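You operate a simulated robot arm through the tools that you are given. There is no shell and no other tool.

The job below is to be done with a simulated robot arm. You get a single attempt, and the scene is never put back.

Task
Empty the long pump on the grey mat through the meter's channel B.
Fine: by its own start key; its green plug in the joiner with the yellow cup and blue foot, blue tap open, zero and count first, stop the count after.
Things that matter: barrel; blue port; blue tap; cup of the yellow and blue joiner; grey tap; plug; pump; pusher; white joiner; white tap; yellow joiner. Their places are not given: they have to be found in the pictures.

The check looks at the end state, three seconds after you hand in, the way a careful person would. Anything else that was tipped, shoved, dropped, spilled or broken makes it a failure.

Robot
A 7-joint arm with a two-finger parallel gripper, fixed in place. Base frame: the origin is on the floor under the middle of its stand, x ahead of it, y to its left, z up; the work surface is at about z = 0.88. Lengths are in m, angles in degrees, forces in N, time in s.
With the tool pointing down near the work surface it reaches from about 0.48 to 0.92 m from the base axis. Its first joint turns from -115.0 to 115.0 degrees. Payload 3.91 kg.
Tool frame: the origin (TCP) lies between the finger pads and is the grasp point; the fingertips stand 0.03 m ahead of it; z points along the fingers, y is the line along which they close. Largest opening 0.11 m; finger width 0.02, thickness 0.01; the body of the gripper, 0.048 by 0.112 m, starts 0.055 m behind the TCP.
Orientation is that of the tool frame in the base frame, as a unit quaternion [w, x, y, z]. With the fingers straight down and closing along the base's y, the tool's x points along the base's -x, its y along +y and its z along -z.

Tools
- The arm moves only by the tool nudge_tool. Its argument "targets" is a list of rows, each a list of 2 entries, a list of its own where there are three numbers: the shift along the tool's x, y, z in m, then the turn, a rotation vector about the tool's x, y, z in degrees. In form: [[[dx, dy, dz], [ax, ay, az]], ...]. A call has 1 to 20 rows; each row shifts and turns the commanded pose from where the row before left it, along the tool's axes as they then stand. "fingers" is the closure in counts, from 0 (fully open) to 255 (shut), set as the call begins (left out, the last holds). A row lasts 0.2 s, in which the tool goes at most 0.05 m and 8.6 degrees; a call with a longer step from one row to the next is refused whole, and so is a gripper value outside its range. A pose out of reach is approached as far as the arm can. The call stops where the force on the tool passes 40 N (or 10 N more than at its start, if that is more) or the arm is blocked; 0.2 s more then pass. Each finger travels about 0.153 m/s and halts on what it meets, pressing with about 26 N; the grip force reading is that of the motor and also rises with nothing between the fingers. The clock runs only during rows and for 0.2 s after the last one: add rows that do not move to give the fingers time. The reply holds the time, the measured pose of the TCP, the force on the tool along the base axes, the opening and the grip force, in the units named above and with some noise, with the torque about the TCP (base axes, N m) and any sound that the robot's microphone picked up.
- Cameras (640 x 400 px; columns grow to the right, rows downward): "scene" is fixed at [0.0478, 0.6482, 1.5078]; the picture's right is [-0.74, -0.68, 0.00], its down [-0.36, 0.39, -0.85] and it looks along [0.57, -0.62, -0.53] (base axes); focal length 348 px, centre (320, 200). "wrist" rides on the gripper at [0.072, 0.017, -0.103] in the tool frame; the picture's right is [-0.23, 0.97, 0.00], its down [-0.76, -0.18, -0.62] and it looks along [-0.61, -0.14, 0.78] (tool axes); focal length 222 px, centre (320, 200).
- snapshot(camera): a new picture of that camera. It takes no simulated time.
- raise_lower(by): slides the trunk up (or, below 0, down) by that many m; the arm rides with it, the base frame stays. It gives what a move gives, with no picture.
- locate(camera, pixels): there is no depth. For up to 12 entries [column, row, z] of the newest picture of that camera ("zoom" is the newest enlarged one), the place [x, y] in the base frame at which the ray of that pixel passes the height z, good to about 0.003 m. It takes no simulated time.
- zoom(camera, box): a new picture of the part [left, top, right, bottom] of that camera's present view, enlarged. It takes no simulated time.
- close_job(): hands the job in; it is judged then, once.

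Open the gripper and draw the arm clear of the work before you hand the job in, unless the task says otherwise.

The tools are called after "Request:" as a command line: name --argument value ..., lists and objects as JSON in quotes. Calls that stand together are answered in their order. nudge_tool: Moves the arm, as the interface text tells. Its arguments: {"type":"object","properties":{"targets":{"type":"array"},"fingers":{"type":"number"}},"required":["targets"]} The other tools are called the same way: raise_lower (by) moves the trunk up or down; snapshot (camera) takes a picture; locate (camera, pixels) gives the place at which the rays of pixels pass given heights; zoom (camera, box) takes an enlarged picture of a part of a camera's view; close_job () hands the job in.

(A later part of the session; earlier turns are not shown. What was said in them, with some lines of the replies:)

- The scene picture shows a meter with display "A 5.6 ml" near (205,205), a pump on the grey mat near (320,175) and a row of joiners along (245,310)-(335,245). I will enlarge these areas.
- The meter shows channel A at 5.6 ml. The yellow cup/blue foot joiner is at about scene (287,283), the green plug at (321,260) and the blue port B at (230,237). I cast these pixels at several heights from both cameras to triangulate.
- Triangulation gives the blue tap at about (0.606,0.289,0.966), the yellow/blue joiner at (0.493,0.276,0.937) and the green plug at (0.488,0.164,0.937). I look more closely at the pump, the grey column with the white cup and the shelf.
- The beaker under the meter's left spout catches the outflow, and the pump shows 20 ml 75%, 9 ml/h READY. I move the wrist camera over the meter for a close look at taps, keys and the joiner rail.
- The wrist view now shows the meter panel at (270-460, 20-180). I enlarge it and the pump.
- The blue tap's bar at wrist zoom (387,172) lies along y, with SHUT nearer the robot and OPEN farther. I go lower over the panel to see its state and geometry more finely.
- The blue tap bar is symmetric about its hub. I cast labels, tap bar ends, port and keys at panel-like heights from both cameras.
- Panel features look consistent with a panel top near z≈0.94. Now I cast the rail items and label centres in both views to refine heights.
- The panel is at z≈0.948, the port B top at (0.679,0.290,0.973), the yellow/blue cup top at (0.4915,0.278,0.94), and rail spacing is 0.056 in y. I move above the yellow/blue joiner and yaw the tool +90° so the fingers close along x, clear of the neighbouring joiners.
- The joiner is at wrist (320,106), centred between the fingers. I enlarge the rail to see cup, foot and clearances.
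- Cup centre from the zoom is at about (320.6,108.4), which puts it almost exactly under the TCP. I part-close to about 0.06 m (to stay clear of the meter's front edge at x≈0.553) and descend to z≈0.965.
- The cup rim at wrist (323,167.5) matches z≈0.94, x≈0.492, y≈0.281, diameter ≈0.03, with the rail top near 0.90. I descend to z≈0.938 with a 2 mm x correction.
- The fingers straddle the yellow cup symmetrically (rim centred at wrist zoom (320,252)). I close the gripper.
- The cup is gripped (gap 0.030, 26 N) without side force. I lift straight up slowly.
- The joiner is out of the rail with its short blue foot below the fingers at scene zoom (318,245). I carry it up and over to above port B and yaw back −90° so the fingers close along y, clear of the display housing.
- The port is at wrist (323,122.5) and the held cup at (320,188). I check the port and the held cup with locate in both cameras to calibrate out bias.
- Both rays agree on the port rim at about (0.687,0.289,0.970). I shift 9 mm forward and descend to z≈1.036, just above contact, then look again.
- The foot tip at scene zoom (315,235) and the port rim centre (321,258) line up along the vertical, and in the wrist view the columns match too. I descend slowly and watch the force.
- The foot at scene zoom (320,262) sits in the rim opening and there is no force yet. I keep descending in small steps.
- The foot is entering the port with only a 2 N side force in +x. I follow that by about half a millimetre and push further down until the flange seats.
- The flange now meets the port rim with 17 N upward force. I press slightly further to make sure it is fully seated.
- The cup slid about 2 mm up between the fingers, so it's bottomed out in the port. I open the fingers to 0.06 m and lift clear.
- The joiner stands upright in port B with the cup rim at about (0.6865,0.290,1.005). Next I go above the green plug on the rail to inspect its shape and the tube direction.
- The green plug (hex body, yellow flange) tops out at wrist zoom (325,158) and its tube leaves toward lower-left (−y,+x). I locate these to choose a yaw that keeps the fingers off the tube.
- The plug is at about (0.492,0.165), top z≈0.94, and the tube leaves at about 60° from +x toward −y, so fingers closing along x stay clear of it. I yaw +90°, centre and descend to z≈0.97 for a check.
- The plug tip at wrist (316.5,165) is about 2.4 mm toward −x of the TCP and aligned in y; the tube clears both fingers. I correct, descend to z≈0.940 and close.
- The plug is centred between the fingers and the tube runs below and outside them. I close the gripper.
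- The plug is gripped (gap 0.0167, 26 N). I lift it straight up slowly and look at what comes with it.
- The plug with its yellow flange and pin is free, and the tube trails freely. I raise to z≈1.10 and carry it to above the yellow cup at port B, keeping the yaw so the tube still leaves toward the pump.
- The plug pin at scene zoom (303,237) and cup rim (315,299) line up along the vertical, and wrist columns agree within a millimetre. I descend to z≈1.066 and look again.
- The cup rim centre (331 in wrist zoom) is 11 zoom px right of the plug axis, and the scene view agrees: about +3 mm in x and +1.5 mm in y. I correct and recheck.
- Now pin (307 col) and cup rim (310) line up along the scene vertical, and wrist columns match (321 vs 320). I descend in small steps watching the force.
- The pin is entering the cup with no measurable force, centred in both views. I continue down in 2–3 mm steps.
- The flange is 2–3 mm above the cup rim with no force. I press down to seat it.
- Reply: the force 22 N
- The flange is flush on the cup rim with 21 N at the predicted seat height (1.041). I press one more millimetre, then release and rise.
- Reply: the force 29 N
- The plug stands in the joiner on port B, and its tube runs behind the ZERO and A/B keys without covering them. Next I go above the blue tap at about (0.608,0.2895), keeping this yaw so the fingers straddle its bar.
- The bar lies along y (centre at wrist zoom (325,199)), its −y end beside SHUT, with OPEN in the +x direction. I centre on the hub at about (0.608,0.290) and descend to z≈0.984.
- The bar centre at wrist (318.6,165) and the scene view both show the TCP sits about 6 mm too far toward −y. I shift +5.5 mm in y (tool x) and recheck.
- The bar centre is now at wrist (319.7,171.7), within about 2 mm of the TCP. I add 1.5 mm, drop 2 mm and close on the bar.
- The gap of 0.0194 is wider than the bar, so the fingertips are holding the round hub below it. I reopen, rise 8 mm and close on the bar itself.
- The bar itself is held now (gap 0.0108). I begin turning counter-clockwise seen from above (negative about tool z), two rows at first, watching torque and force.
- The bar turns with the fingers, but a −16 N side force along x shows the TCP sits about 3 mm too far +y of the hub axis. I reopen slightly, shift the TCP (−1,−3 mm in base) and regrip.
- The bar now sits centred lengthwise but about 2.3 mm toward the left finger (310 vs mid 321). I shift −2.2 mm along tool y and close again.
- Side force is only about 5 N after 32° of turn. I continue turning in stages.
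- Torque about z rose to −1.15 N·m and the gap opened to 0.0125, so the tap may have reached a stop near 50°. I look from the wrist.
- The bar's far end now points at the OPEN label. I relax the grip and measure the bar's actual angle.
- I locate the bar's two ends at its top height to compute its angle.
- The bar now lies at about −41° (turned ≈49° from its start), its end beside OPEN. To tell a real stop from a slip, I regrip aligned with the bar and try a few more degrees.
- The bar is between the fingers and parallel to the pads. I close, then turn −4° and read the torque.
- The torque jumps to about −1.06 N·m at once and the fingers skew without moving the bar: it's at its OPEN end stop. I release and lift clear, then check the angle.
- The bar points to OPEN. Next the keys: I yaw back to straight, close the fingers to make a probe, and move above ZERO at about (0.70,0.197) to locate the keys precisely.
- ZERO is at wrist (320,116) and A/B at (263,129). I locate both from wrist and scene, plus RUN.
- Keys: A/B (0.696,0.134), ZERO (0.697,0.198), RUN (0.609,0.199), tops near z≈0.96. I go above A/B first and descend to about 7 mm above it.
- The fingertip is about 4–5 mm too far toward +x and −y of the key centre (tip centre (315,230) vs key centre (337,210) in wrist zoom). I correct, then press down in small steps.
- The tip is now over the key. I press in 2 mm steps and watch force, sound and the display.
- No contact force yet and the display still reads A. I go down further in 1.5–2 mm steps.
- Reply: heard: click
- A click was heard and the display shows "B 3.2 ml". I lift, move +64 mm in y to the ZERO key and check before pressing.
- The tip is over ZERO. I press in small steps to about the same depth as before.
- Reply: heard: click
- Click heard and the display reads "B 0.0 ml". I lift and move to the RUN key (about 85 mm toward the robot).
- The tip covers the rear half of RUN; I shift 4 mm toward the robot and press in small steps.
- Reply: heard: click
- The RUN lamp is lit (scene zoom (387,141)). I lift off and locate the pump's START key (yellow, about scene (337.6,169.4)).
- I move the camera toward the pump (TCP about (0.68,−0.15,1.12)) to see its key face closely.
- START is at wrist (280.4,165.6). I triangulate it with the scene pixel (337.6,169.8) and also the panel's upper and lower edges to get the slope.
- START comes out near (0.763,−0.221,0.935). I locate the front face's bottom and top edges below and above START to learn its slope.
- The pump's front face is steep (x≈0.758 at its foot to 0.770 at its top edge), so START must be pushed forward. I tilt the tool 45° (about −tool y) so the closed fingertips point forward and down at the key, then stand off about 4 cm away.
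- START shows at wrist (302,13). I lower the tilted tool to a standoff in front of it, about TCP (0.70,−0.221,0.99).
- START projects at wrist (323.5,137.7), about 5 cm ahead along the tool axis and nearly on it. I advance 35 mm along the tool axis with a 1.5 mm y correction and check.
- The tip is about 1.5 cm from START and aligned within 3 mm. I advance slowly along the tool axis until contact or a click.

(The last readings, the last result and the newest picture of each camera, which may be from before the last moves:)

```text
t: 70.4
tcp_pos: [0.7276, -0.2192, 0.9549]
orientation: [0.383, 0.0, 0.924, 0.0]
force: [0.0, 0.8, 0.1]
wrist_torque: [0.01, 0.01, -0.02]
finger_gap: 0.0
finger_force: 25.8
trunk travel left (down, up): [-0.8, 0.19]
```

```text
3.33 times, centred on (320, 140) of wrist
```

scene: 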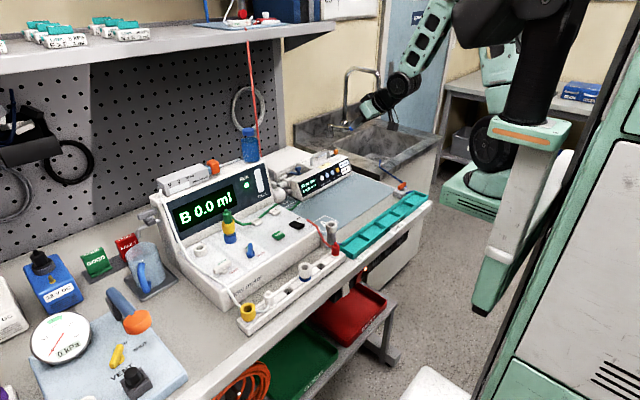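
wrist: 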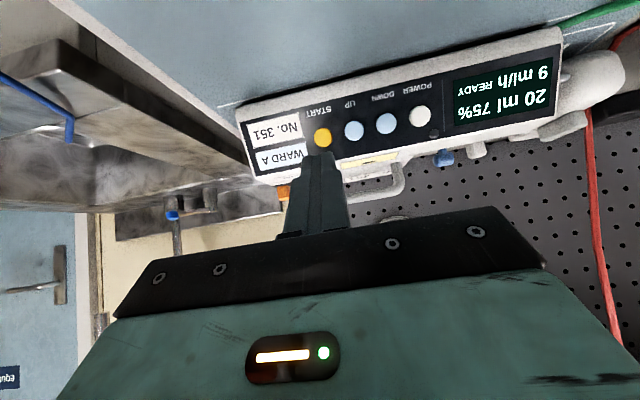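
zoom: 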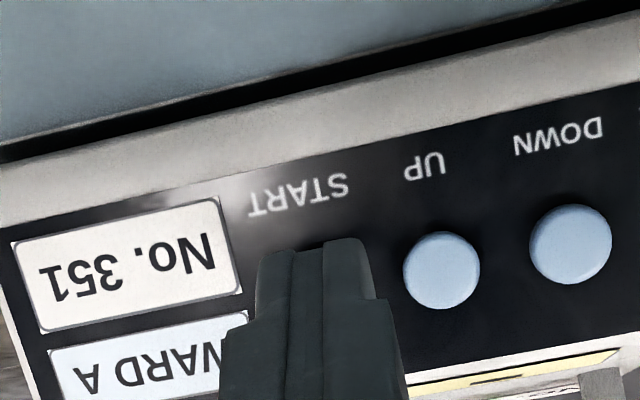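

START's predicted centre is now at wrist zoom (312,296), slightly toward −y of the tip. I shift −2.5 mm in y and push forward in small steps.

Request:
nudge_tool --targets '[[[-0.0015, -0.0025, 0.002], [0, 0, 0]], [[0, 0, 0.002], [0, 0, 0]], [[0, 0, 0.002], [0, 0, 0]]]'

Request:
zoom --camera "scene" --box '[290, 130, 370, 200]'

Request:
zoom --camera "wrist" --box '[250, 80, 390, 200]'

```text
t: 71.2
tcp_pos: [0.7336, -0.2226, 0.9507]
orientation: [0.382, -0.001, 0.924, 0.0]
force: [0.3, -0.3, 0.5]
wrist_torque: [-0.02, 0.01, 0.0]
finger_gap: 0.0
finger_force: 26.0
trunk travel left (down, up): [-0.8, 0.19]
```

```text
5.71 times, centred on (330, 165) of scene
```

zoom: 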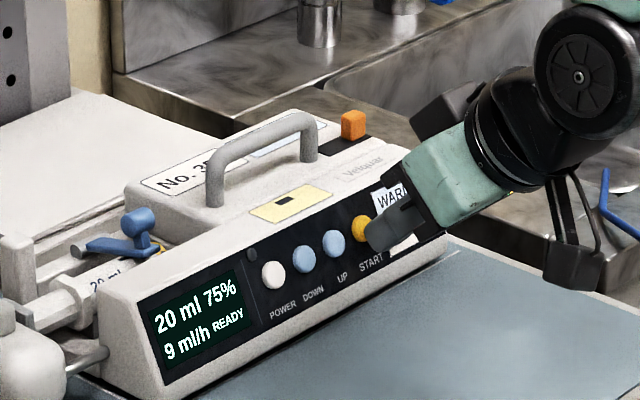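

```text
3.33 times, centred on (320, 140) of wrist
```

zoom: 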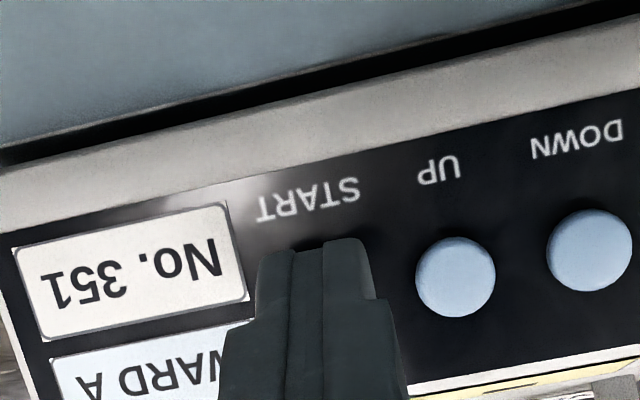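

Aligned; no contact yet. I keep advancing in 2 mm steps.

Request:
nudge_tool --targets '[[[0, 0, 0.002], [0, 0, 0]], [[0, 0, 0.002], [0, 0, 0]]]'

Request:
zoom --camera "scene" --box '[290, 130, 370, 200]'

```text
t: 71.8
tcp_pos: [0.7361, -0.2222, 0.9472]
orientation: [0.383, 0.001, 0.924, -0.001]
force: [0.0, 0.2, 0.6]
wrist_torque: [-0.02, -0.04, 0.0]
finger_gap: 0.0
finger_force: 26.5
trunk travel left (down, up): [-0.8, 0.19]
```

```text
5.71 times, centred on (330, 165) of scene
```

zoom: 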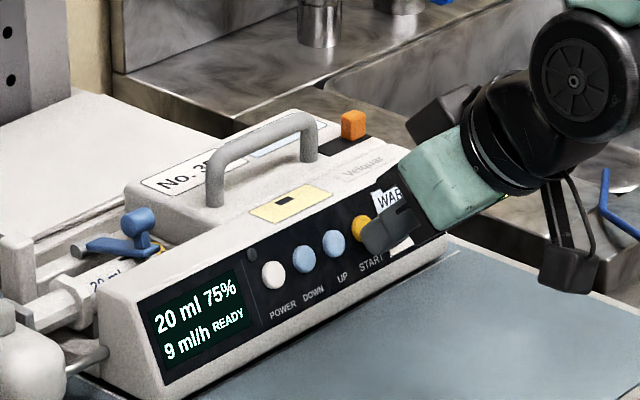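

The tip has sunk a few mm below START's centre as it advanced diagonally. I raise 6 mm and then push along base +x instead.

Request:
nudge_tool --targets '[[[-0.0045, 0, -0.0045], [0, 0, 0]], [[-0.0014, 0, 0.0014], [0, 0, 0]], [[-0.0014, 0, 0.0014], [0, 0, 0]]]'

Request:
zoom --camera "scene" --box '[290, 130, 370, 200]'

Request:
zoom --camera "wrist" --box '[250, 80, 390, 200]'

```text
t: 72.6
tcp_pos: [0.7398, -0.2228, 0.9549]
orientation: [0.383, -0.001, 0.924, 0.001]
force: [0.0, 0.6, 0.5]
wrist_torque: [-0.03, -0.04, 0.01]
finger_gap: 0.0
finger_force: 26.2
trunk travel left (down, up): [-0.8, 0.19]
```

```text
5.71 times, centred on (330, 165) of scene
```

zoom: 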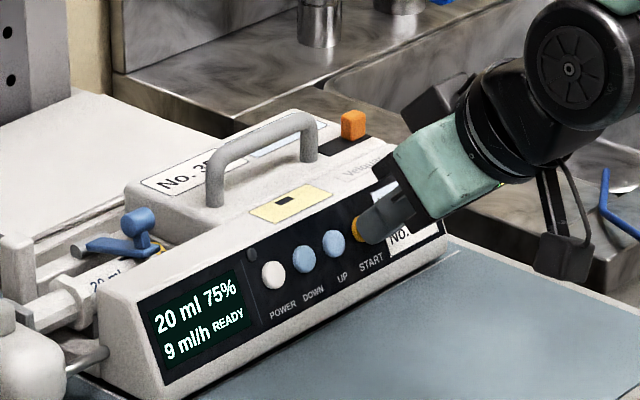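

```text
3.33 times, centred on (320, 140) of wrist
```

zoom: 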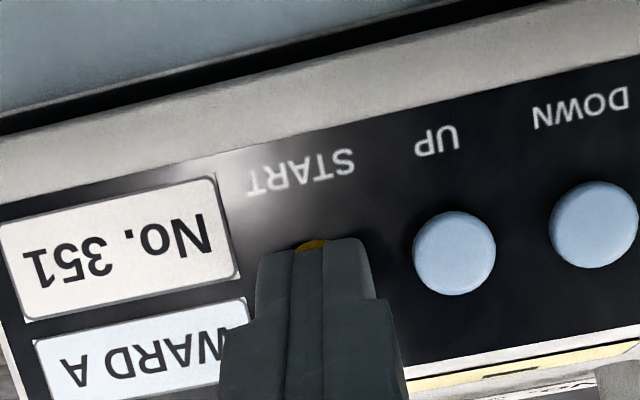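

The tip now covers START squarely (tip axis and key centre both near wrist zoom (315,279)). I push along the face normal in 2 mm steps.

Request:
nudge_tool --targets '[[[-0.001, 0, 0.0017], [0, 0, 0]], [[-0.001, 0, 0.0017], [0, 0, 0]]]'

Request:
zoom --camera "scene" --box '[290, 130, 370, 200]'

```text
t: 73.2
tcp_pos: [0.7434, -0.2225, 0.9536]
orientation: [0.382, 0.0, 0.924, 0.0]
force: [-5.9, -0.7, 3.4]
wrist_torque: [-0.03, 0.01, 0.01]
finger_gap: 0.0
finger_force: 25.9
trunk travel left (down, up): [-0.8, 0.19]
heard: click
```

```text
5.71 times, centred on (330, 165) of scene
```

zoom: 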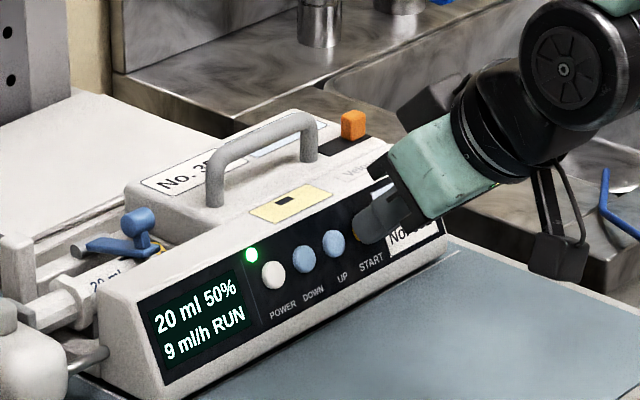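

Click heard; the pump shows RUN with its lamp lit and already 50%. I back away from the key along the tool axis and watch both displays.

Request:
nudge_tool --targets '[[[0, 0, -0.02], [0, 0, 0]], [[0, 0, -0.03], [0, 0, 0]], [[0, 0, 0], [0, 0, 0]]]'

Request:
snapshot --camera "scene"

Request:
zoom --camera "scene" --box '[150, 140, 350, 260]'

Request:
zoom --camera "scene" --box '[270, 130, 370, 210]'

```text
t: 74.0
tcp_pos: [0.7094, -0.2223, 0.9882]
orientation: [0.383, 0.0, 0.924, 0.0]
force: [-0.7, 0.0, 0.6]
wrist_torque: [0.01, -0.01, -0.03]
finger_gap: 0.0
finger_force: 25.9
trunk travel left (down, up): [-0.8, 0.19]
```

```text
taken
```

scene: 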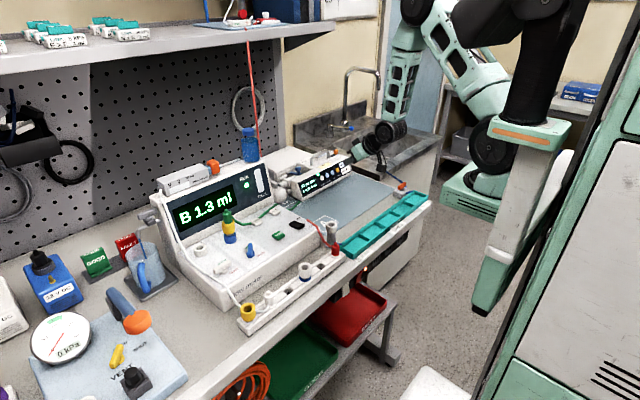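

```text
3.20 times, centred on (250, 200) of scene
```

zoom: 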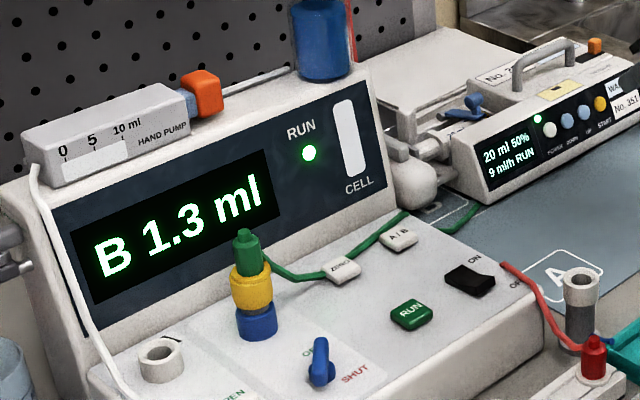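

```text
5.00 times, centred on (320, 170) of scene
```

zoom: 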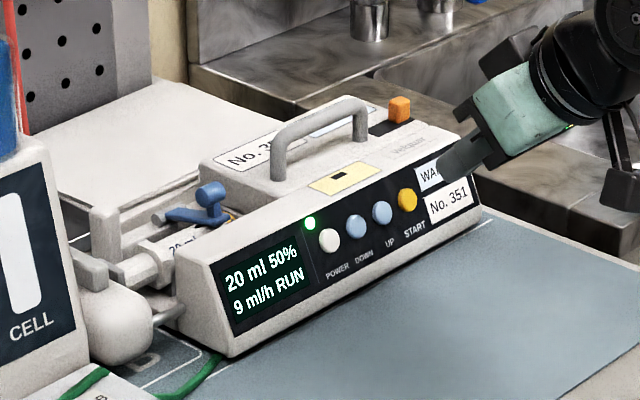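

Channel B is counting (1.3 ml). While it empties I raise and straighten the tool and go back above the RUN key, without pressing yet.

Request:
nudge_tool --targets '[[[-0.0248, 0, -0.0248], [0, 0, 0]], [[-0.0248, 0, -0.0248], [0, 0, 0]], [[-0.0248, 0, -0.0248], [0, 0, 0]], [[-0.0248, 0, -0.0248], [0, 0, 0]], [[0, 0, 0], [0, 7.5, 0]], [[0, 0, 0], [0, 7.5, 0]], [[0, 0, 0], [0, 7.5, 0]], [[0, 0, 0], [0, 7.5, 0]], [[0, 0, 0], [0, 7.5, 0]], [[0, 0, 0], [0, 7.5, 0]], [[0.0105, 0.042, 0], [0, 0, 0]], [[0.0105, 0.042, 0], [0, 0, 0]], [[0.0105, 0.042, 0], [0, 0, 0]], [[0.0105, 0.042, 0], [0, 0, 0]], [[0.0105, 0.042, 0], [0, 0, 0]], [[0.0105, 0.042, 0], [0, 0, 0]], [[0.0105, 0.042, 0], [0, 0, 0]], [[0.0105, 0.042, 0], [0, 0, 0]], [[0.0105, 0.042, 0], [0, 0, 0]], [[0.0105, 0.042, 0], [0, 0, 0]]]'

Request:
snapshot --camera "scene"

Request:
zoom --camera "scene" --box '[150, 140, 350, 260]'

Request:
zoom --camera "scene" --box '[270, 130, 370, 210]'

```text
t: 78.2
tcp_pos: [0.6058, 0.2004, 1.1272]
orientation: [0.0, 0.0, 1.0, 0.0]
force: [0.2, -0.2, -0.5]
wrist_torque: [0.02, 0.01, -0.02]
finger_gap: 0.0
finger_force: 26.1
trunk travel left (down, up): [-0.8, 0.19]
```

```text
taken
```

scene: 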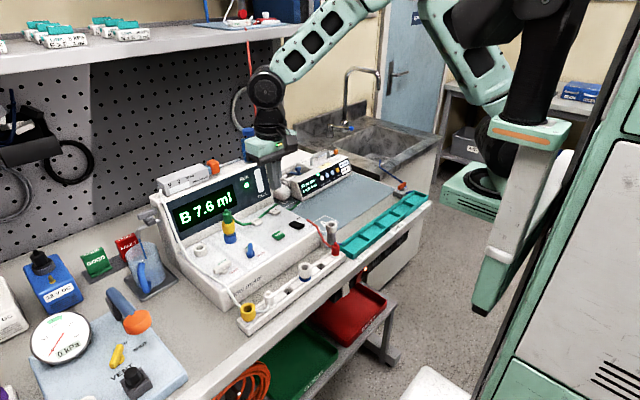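

```text
3.20 times, centred on (250, 200) of scene
```

zoom: 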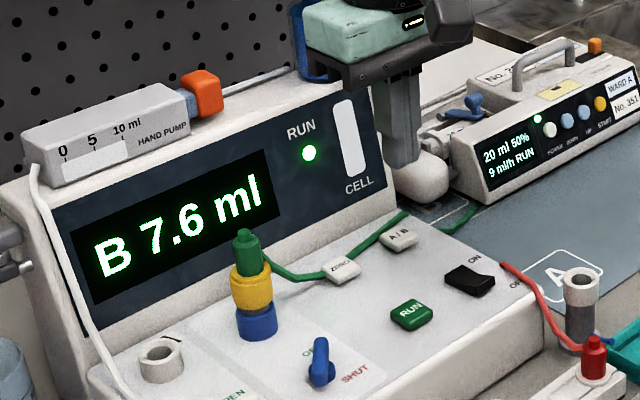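

```text
5.00 times, centred on (320, 170) of scene
```

zoom: 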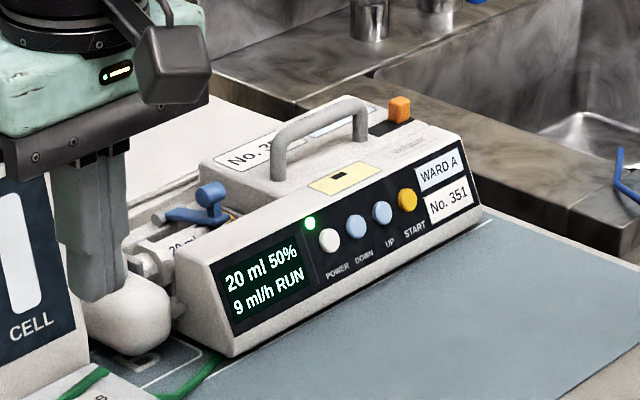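

B reads 7.6 ml and rising at about 1.5 ml/s, pump still RUN. I descend to a hover above RUN and wait.

Request:
nudge_tool --targets '[[[0, 0, 0.04], [0, 0, 0]], [[0, 0, 0.04], [0, 0, 0]], [[0, 0, 0.035], [0, 0, 0]], [[0, 0, 0], [0, 0, 0]], [[0, 0, 0], [0, 0, 0]], [[0, 0, 0], [0, 0, 0]], [[0, 0, 0], [0, 0, 0]], [[0, 0, 0], [0, 0, 0]], [[0, 0, 0], [0, 0, 0]], [[0, 0, 0], [0, 0, 0]], [[0, 0, 0], [0, 0, 0]], [[0, 0, 0], [0, 0, 0]], [[0, 0, 0], [0, 0, 0]], [[0, 0, 0], [0, 0, 0]], [[0, 0, 0], [0, 0, 0]]]'

Request:
snapshot --camera "scene"

Request:
zoom --camera "scene" --box '[150, 140, 350, 260]'

Request:
zoom --camera "scene" --box '[270, 130, 370, 210]'

Request:
zoom --camera "wrist" --box '[240, 80, 400, 220]'

```text
t: 81.4
tcp_pos: [0.6028, 0.2018, 1.0153]
orientation: [0.0, 0.0, 1.0, 0.001]
force: [0.5, -0.4, -0.3]
wrist_torque: [-0.04, -0.01, 0.01]
finger_gap: 0.0003
finger_force: 25.8
trunk travel left (down, up): [-0.8, 0.19]
```

```text
taken
```

scene: 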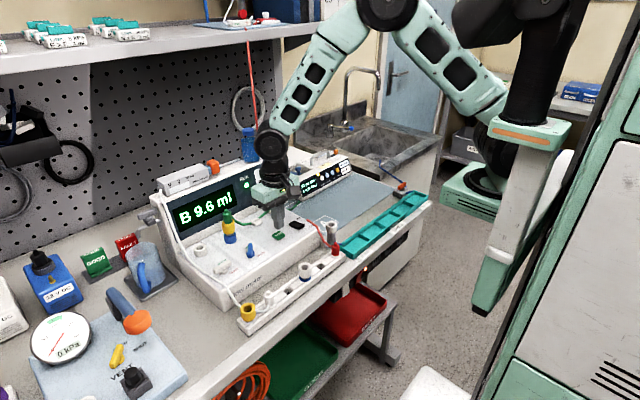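

```text
3.20 times, centred on (250, 200) of scene
```

zoom: 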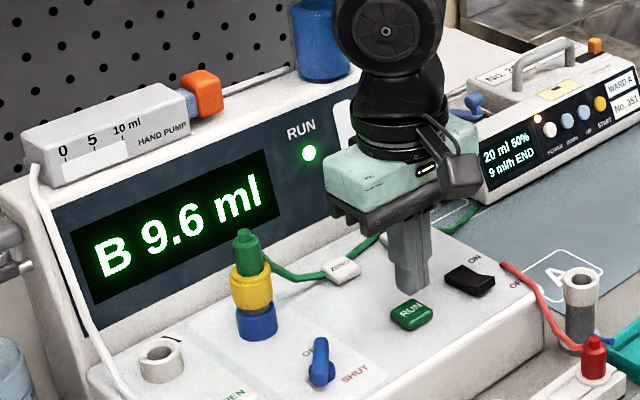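

```text
5.00 times, centred on (320, 170) of scene
```

zoom: 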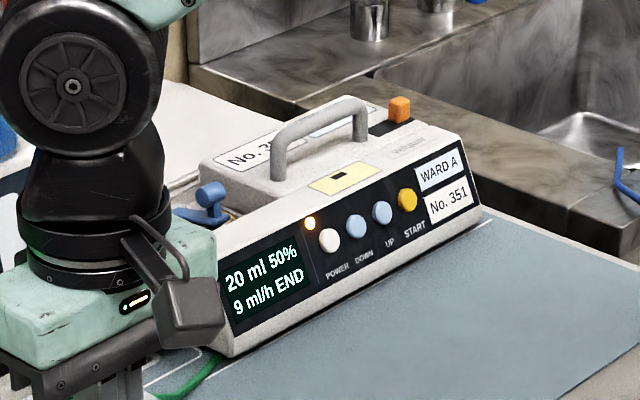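

```text
2.86 times, centred on (320, 150) of wrist
```

zoom: 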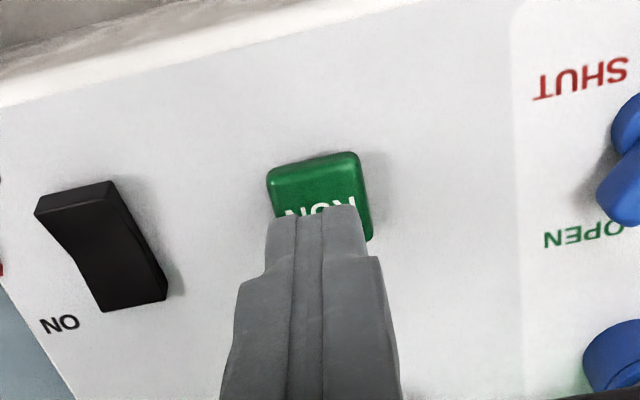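

The pump now shows END with an amber lamp and B reads 9.6 ml. Before stopping the count, I rise out of the way to check the barrel and pusher and that the count is steady.

Request:
nudge_tool --targets '[[[0, 0, -0.04], [0, 0, 0]], [[0.02, 0.03, -0.03], [0, 0, 0]], [[0.02, 0.03, -0.03], [0, 0, 0]], [[0, 0, 0], [0, 0, 0]]]'

Request:
snapshot --camera "scene"

Request:
zoom --camera "scene" --box '[255, 140, 345, 205]'

Request:
zoom --camera "scene" --box '[110, 160, 270, 300]'

Request:
snapshot --camera "wrist"

```text
t: 82.4
tcp_pos: [0.5636, 0.2563, 1.1111]
orientation: [-0.001, 0.0, 1.0, 0.0]
force: [0.3, -0.5, -0.5]
wrist_torque: [-0.02, 0.01, -0.01]
finger_gap: 0.0
finger_force: 25.6
trunk travel left (down, up): [-0.8, 0.19]
```

```text
taken
```

scene: 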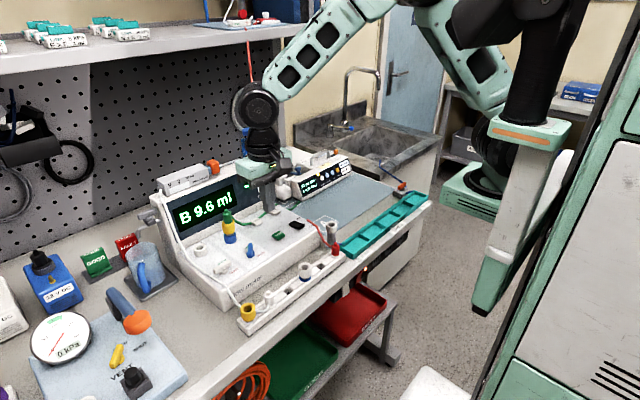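

```text
6.15 times, centred on (300, 172) of scene
```

zoom: 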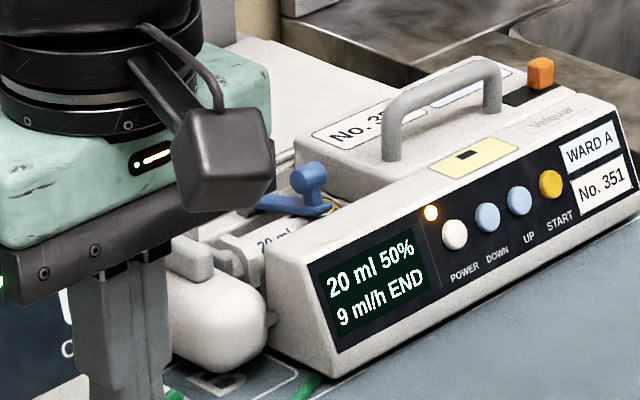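

```text
2.86 times, centred on (190, 230) of scene
```

zoom: 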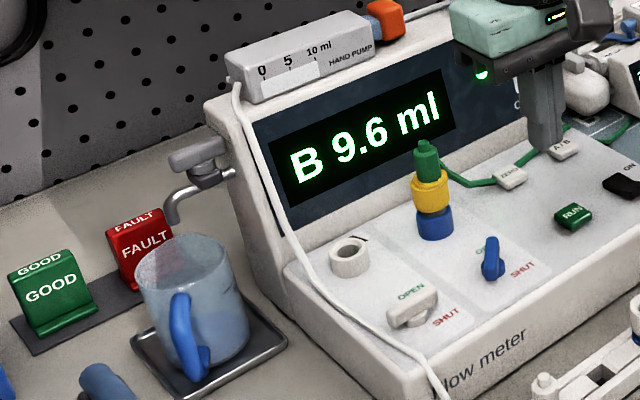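

```text
taken
```

wrist: 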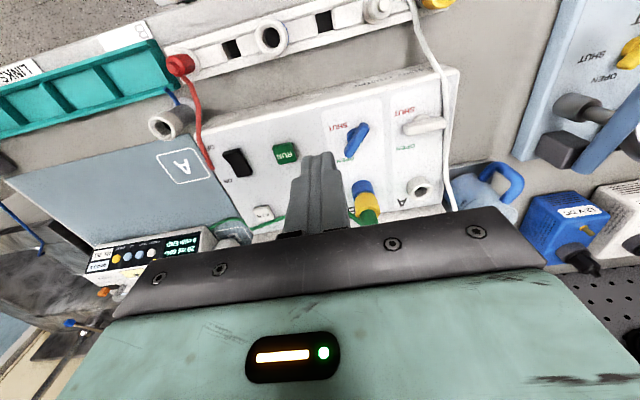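

The count is steady at 9.6 ml and the pusher carriage has closed up against the pump. I look at the carriage once more from the wrist camera.

Request:
zoom --camera "wrist" --box '[70, 180, 300, 300]'

Request:
zoom --camera "scene" --box '[275, 160, 315, 200]'

```text
2.78 times, centred on (185, 240) of wrist
```

zoom: 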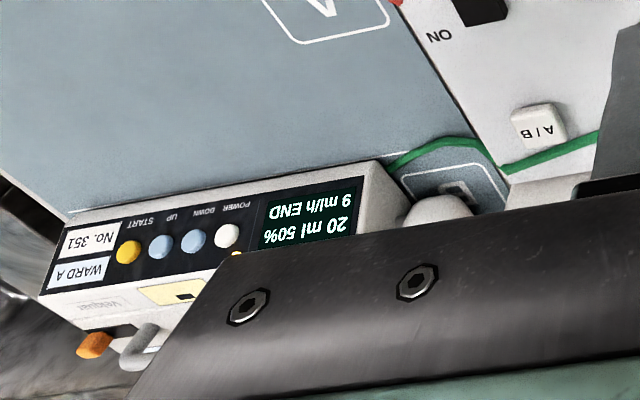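

```text
10.00 times, centred on (295, 180) of scene
```

zoom: 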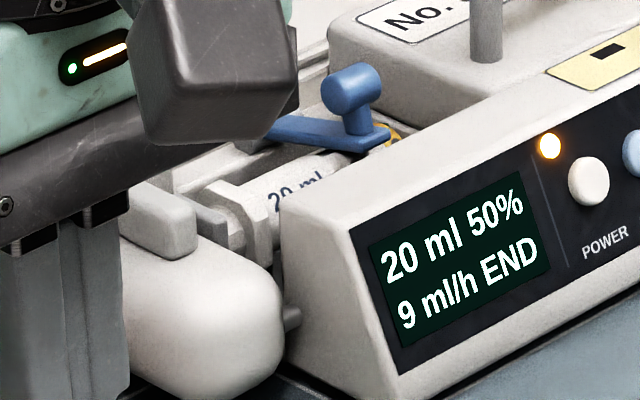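

The plunger's thumb rest is home against the barrel flange, so the pump is empty. I go back above RUN and press it once to stop the count.

Request:
nudge_tool --targets '[[[-0.02, -0.03, 0.03], [0, 0, 0]], [[-0.02, -0.03, 0.03], [0, 0, 0]], [[0, 0, 0.04], [0, 0, 0]], [[0, 0, 0.012], [0, 0, 0]], [[0, 0, 0], [0, 0, 0]]]'

Request:
zoom --camera "wrist" --box '[240, 80, 400, 220]'

Request:
zoom --camera "scene" --box '[230, 190, 310, 270]'

```text
t: 83.6
tcp_pos: [0.604, 0.1966, 1.0008]
orientation: [0.0, 0.0, 1.0, 0.0]
force: [0.1, -0.5, 0.2]
wrist_torque: [-0.01, -0.02, 0.03]
finger_gap: 0.0002
finger_force: 25.9
trunk travel left (down, up): [-0.8, 0.19]
```

```text
2.86 times, centred on (320, 150) of wrist
```

zoom: 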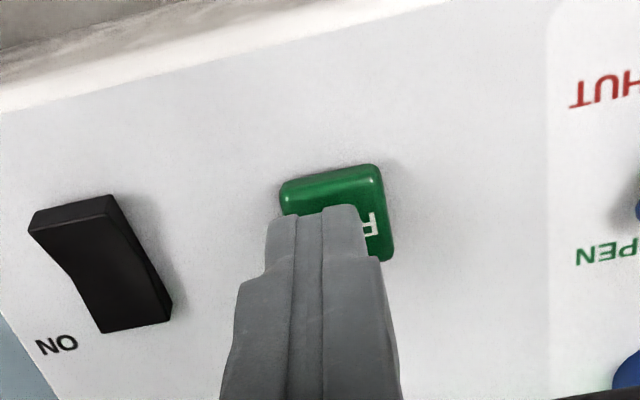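

```text
5.00 times, centred on (270, 230) of scene
```

zoom: 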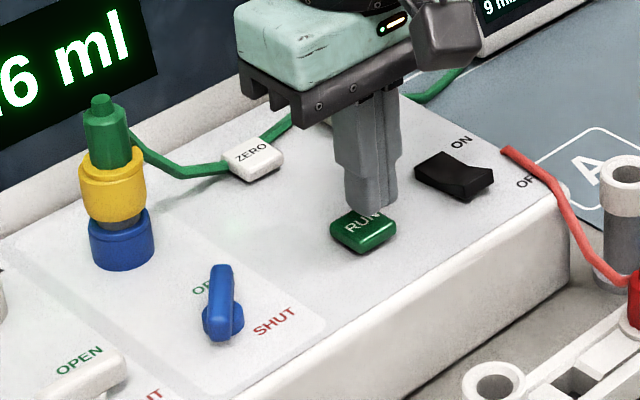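

The tip is about 4 mm too far toward −y and slightly back of the RUN key's centre. I shift (+3 mm tool x, +4 mm tool y) and press in small steps.

Request:
nudge_tool --targets '[[[0.0025, 0.004, 0.003], [0, 0, 0]], [[0, 0, 0.003], [0, 0, 0]], [[0, 0, 0.003], [0, 0, 0]], [[0, 0, 0.002], [0, 0, 0]], [[0, 0, 0.002], [0, 0, 0]]]'

Request:
zoom --camera "scene" --box '[150, 150, 310, 250]'

```text
t: 84.8
tcp_pos: [0.6024, 0.2021, 0.9877]
orientation: [0.0, 0.0, 1.0, 0.0]
force: [0.9, -0.3, 1.5]
wrist_torque: [-0.04, -0.01, 0.01]
finger_gap: 0.0002
finger_force: 26.7
trunk travel left (down, up): [-0.8, 0.19]
heard: click
```

```text
4.00 times, centred on (230, 200) of scene
```

zoom: 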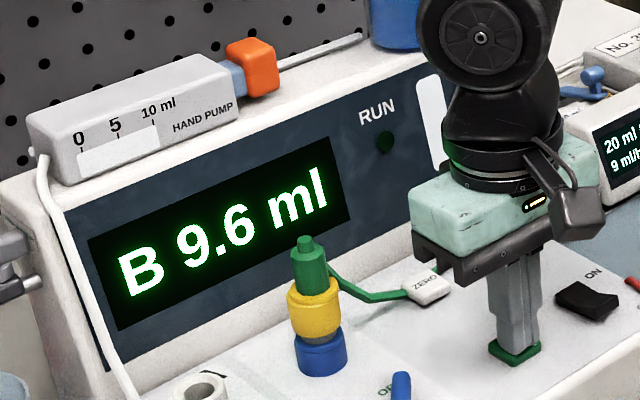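

Click heard: the RUN lamp is off and the display holds "B 9.6 ml". I lift straight up, withdraw toward the start pose and open the gripper.

Request:
nudge_tool --targets '[[[0, 0, -0.03], [0, 0, 0]], [[0, 0, -0.045], [0, 0, 0]], [[0, 0, -0.045], [0, 0, 0]], [[0, 0, -0.045], [0, 0, 0]], [[0.02, -0.02, -0.035], [0, 0, 0]], [[0.02, -0.02, -0.035], [0, 0, 0]], [[0.02, -0.02, -0.035], [0, 0, 0]], [[0.03, -0.03, 0], [0, 0, 0]], [[0.03, -0.03, 0], [0, 0, 0]], [[0, 0, 0], [0, 0, 0]]]'

Request:
nudge_tool --targets '[[[0, 0, 0], [0, 0, 0]], [[0, 0, 0], [0, 0, 0]], [[0, 0, 0], [0, 0, 0]], [[0, 0, 0], [0, 0, 0]], [[0, 0, 0], [0, 0, 0]]]' --fingers 0

Request:
snapshot --camera "scene"

Request:
zoom --camera "scene" --box '[140, 140, 360, 330]'

Request:
zoom --camera "scene" --box '[190, 190, 310, 290]'

Request:
zoom --camera "scene" --box '[260, 140, 420, 240]'

Request:
snapshot --camera "wrist"

```text
t: 87.0
tcp_pos: [0.4813, 0.0789, 1.2572]
orientation: [0.0, 0.0, 1.0, 0.0]
force: [-0.2, 0.1, 0.1]
wrist_torque: [-0.06, 0.0, 0.02]
finger_gap: 0.0001
finger_force: 26.0
trunk travel left (down, up): [-0.8, 0.19]
```

```text
t: 88.2
tcp_pos: [0.4815, 0.0797, 1.257]
orientation: [0.0, 0.0, 1.0, 0.0]
force: [0.8, 0.3, 0.0]
wrist_torque: [-0.03, 0.01, 0.01]
finger_gap: 0.11
finger_force: 0.1
trunk travel left (down, up): [-0.8, 0.19]
```

```text
taken
```

scene: 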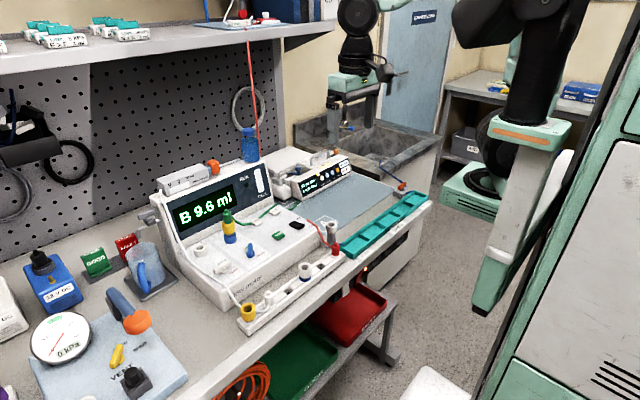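

```text
2.11 times, centred on (250, 235) of scene
```

zoom: 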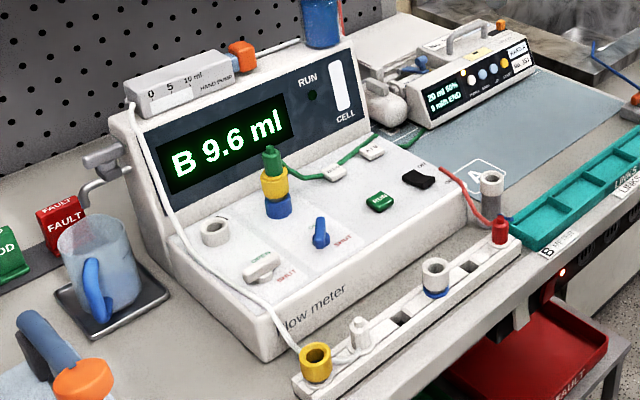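

```text
4.00 times, centred on (250, 240) of scene
```

zoom: 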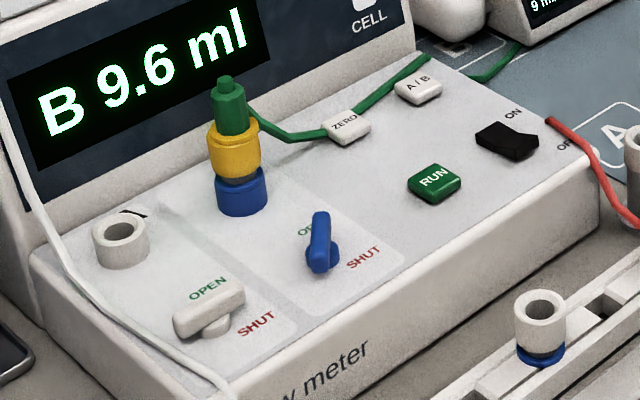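

```text
4.00 times, centred on (340, 190) of scene
```

zoom: 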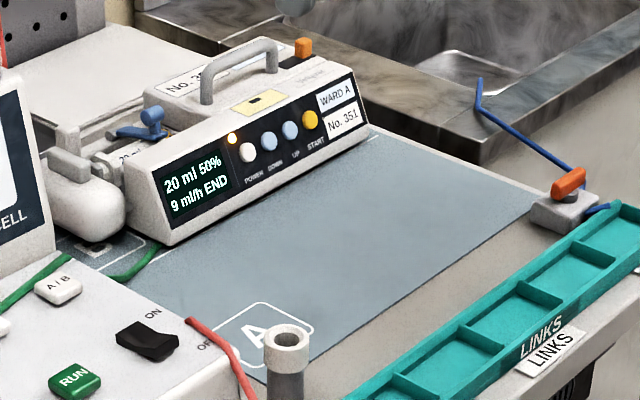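

```text
taken
```

wrist: 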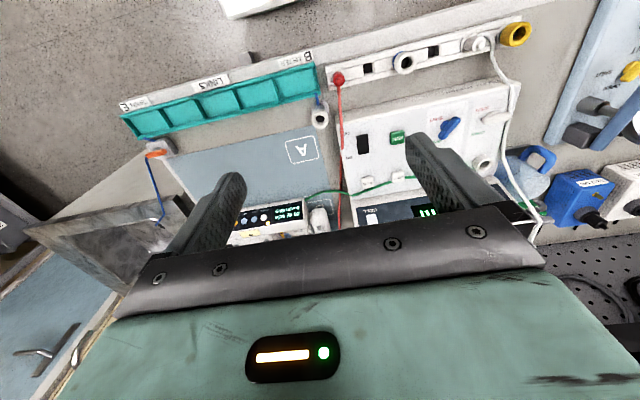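

Final state: the green plug is in the yellow/blue joiner on port B and the blue tap points to OPEN. The pump shows END, the count is stopped at B 9.6 ml, nothing else has moved, and the arm is clear with the gripper open. I hand in the job.

Request:
close_job

```text
The job is handed in.
```

The long pump on the grey mat was emptied through channel B, and the job is handed in. The count is stopped at **B 9.6 ml**.

- **Connection:** the joiner with the yellow cup and blue foot is seated in blue port B. The pump's green plug is seated in its cup.
- **Blue tap:** it is turned to its OPEN end stop, about 50° from where it started.
- **Count:** I switched the meter from A to B and zeroed it (it read 3.2 ml). The count was started before the pump.
- **Pump:** I started it with its own START key. It ran until its display showed END, with the pusher home against the barrel and the reading steady. Only then did I stop the count.

The pump's display changed from 75% to 50% as soon as it started and still reads 50% at END. I took that figure to be something other than the fill level, such as battery, because the pusher is fully home.

In the last pictures nothing else looked moved, tipped or spilled. The gripper is open and the arm is clear of the bench.
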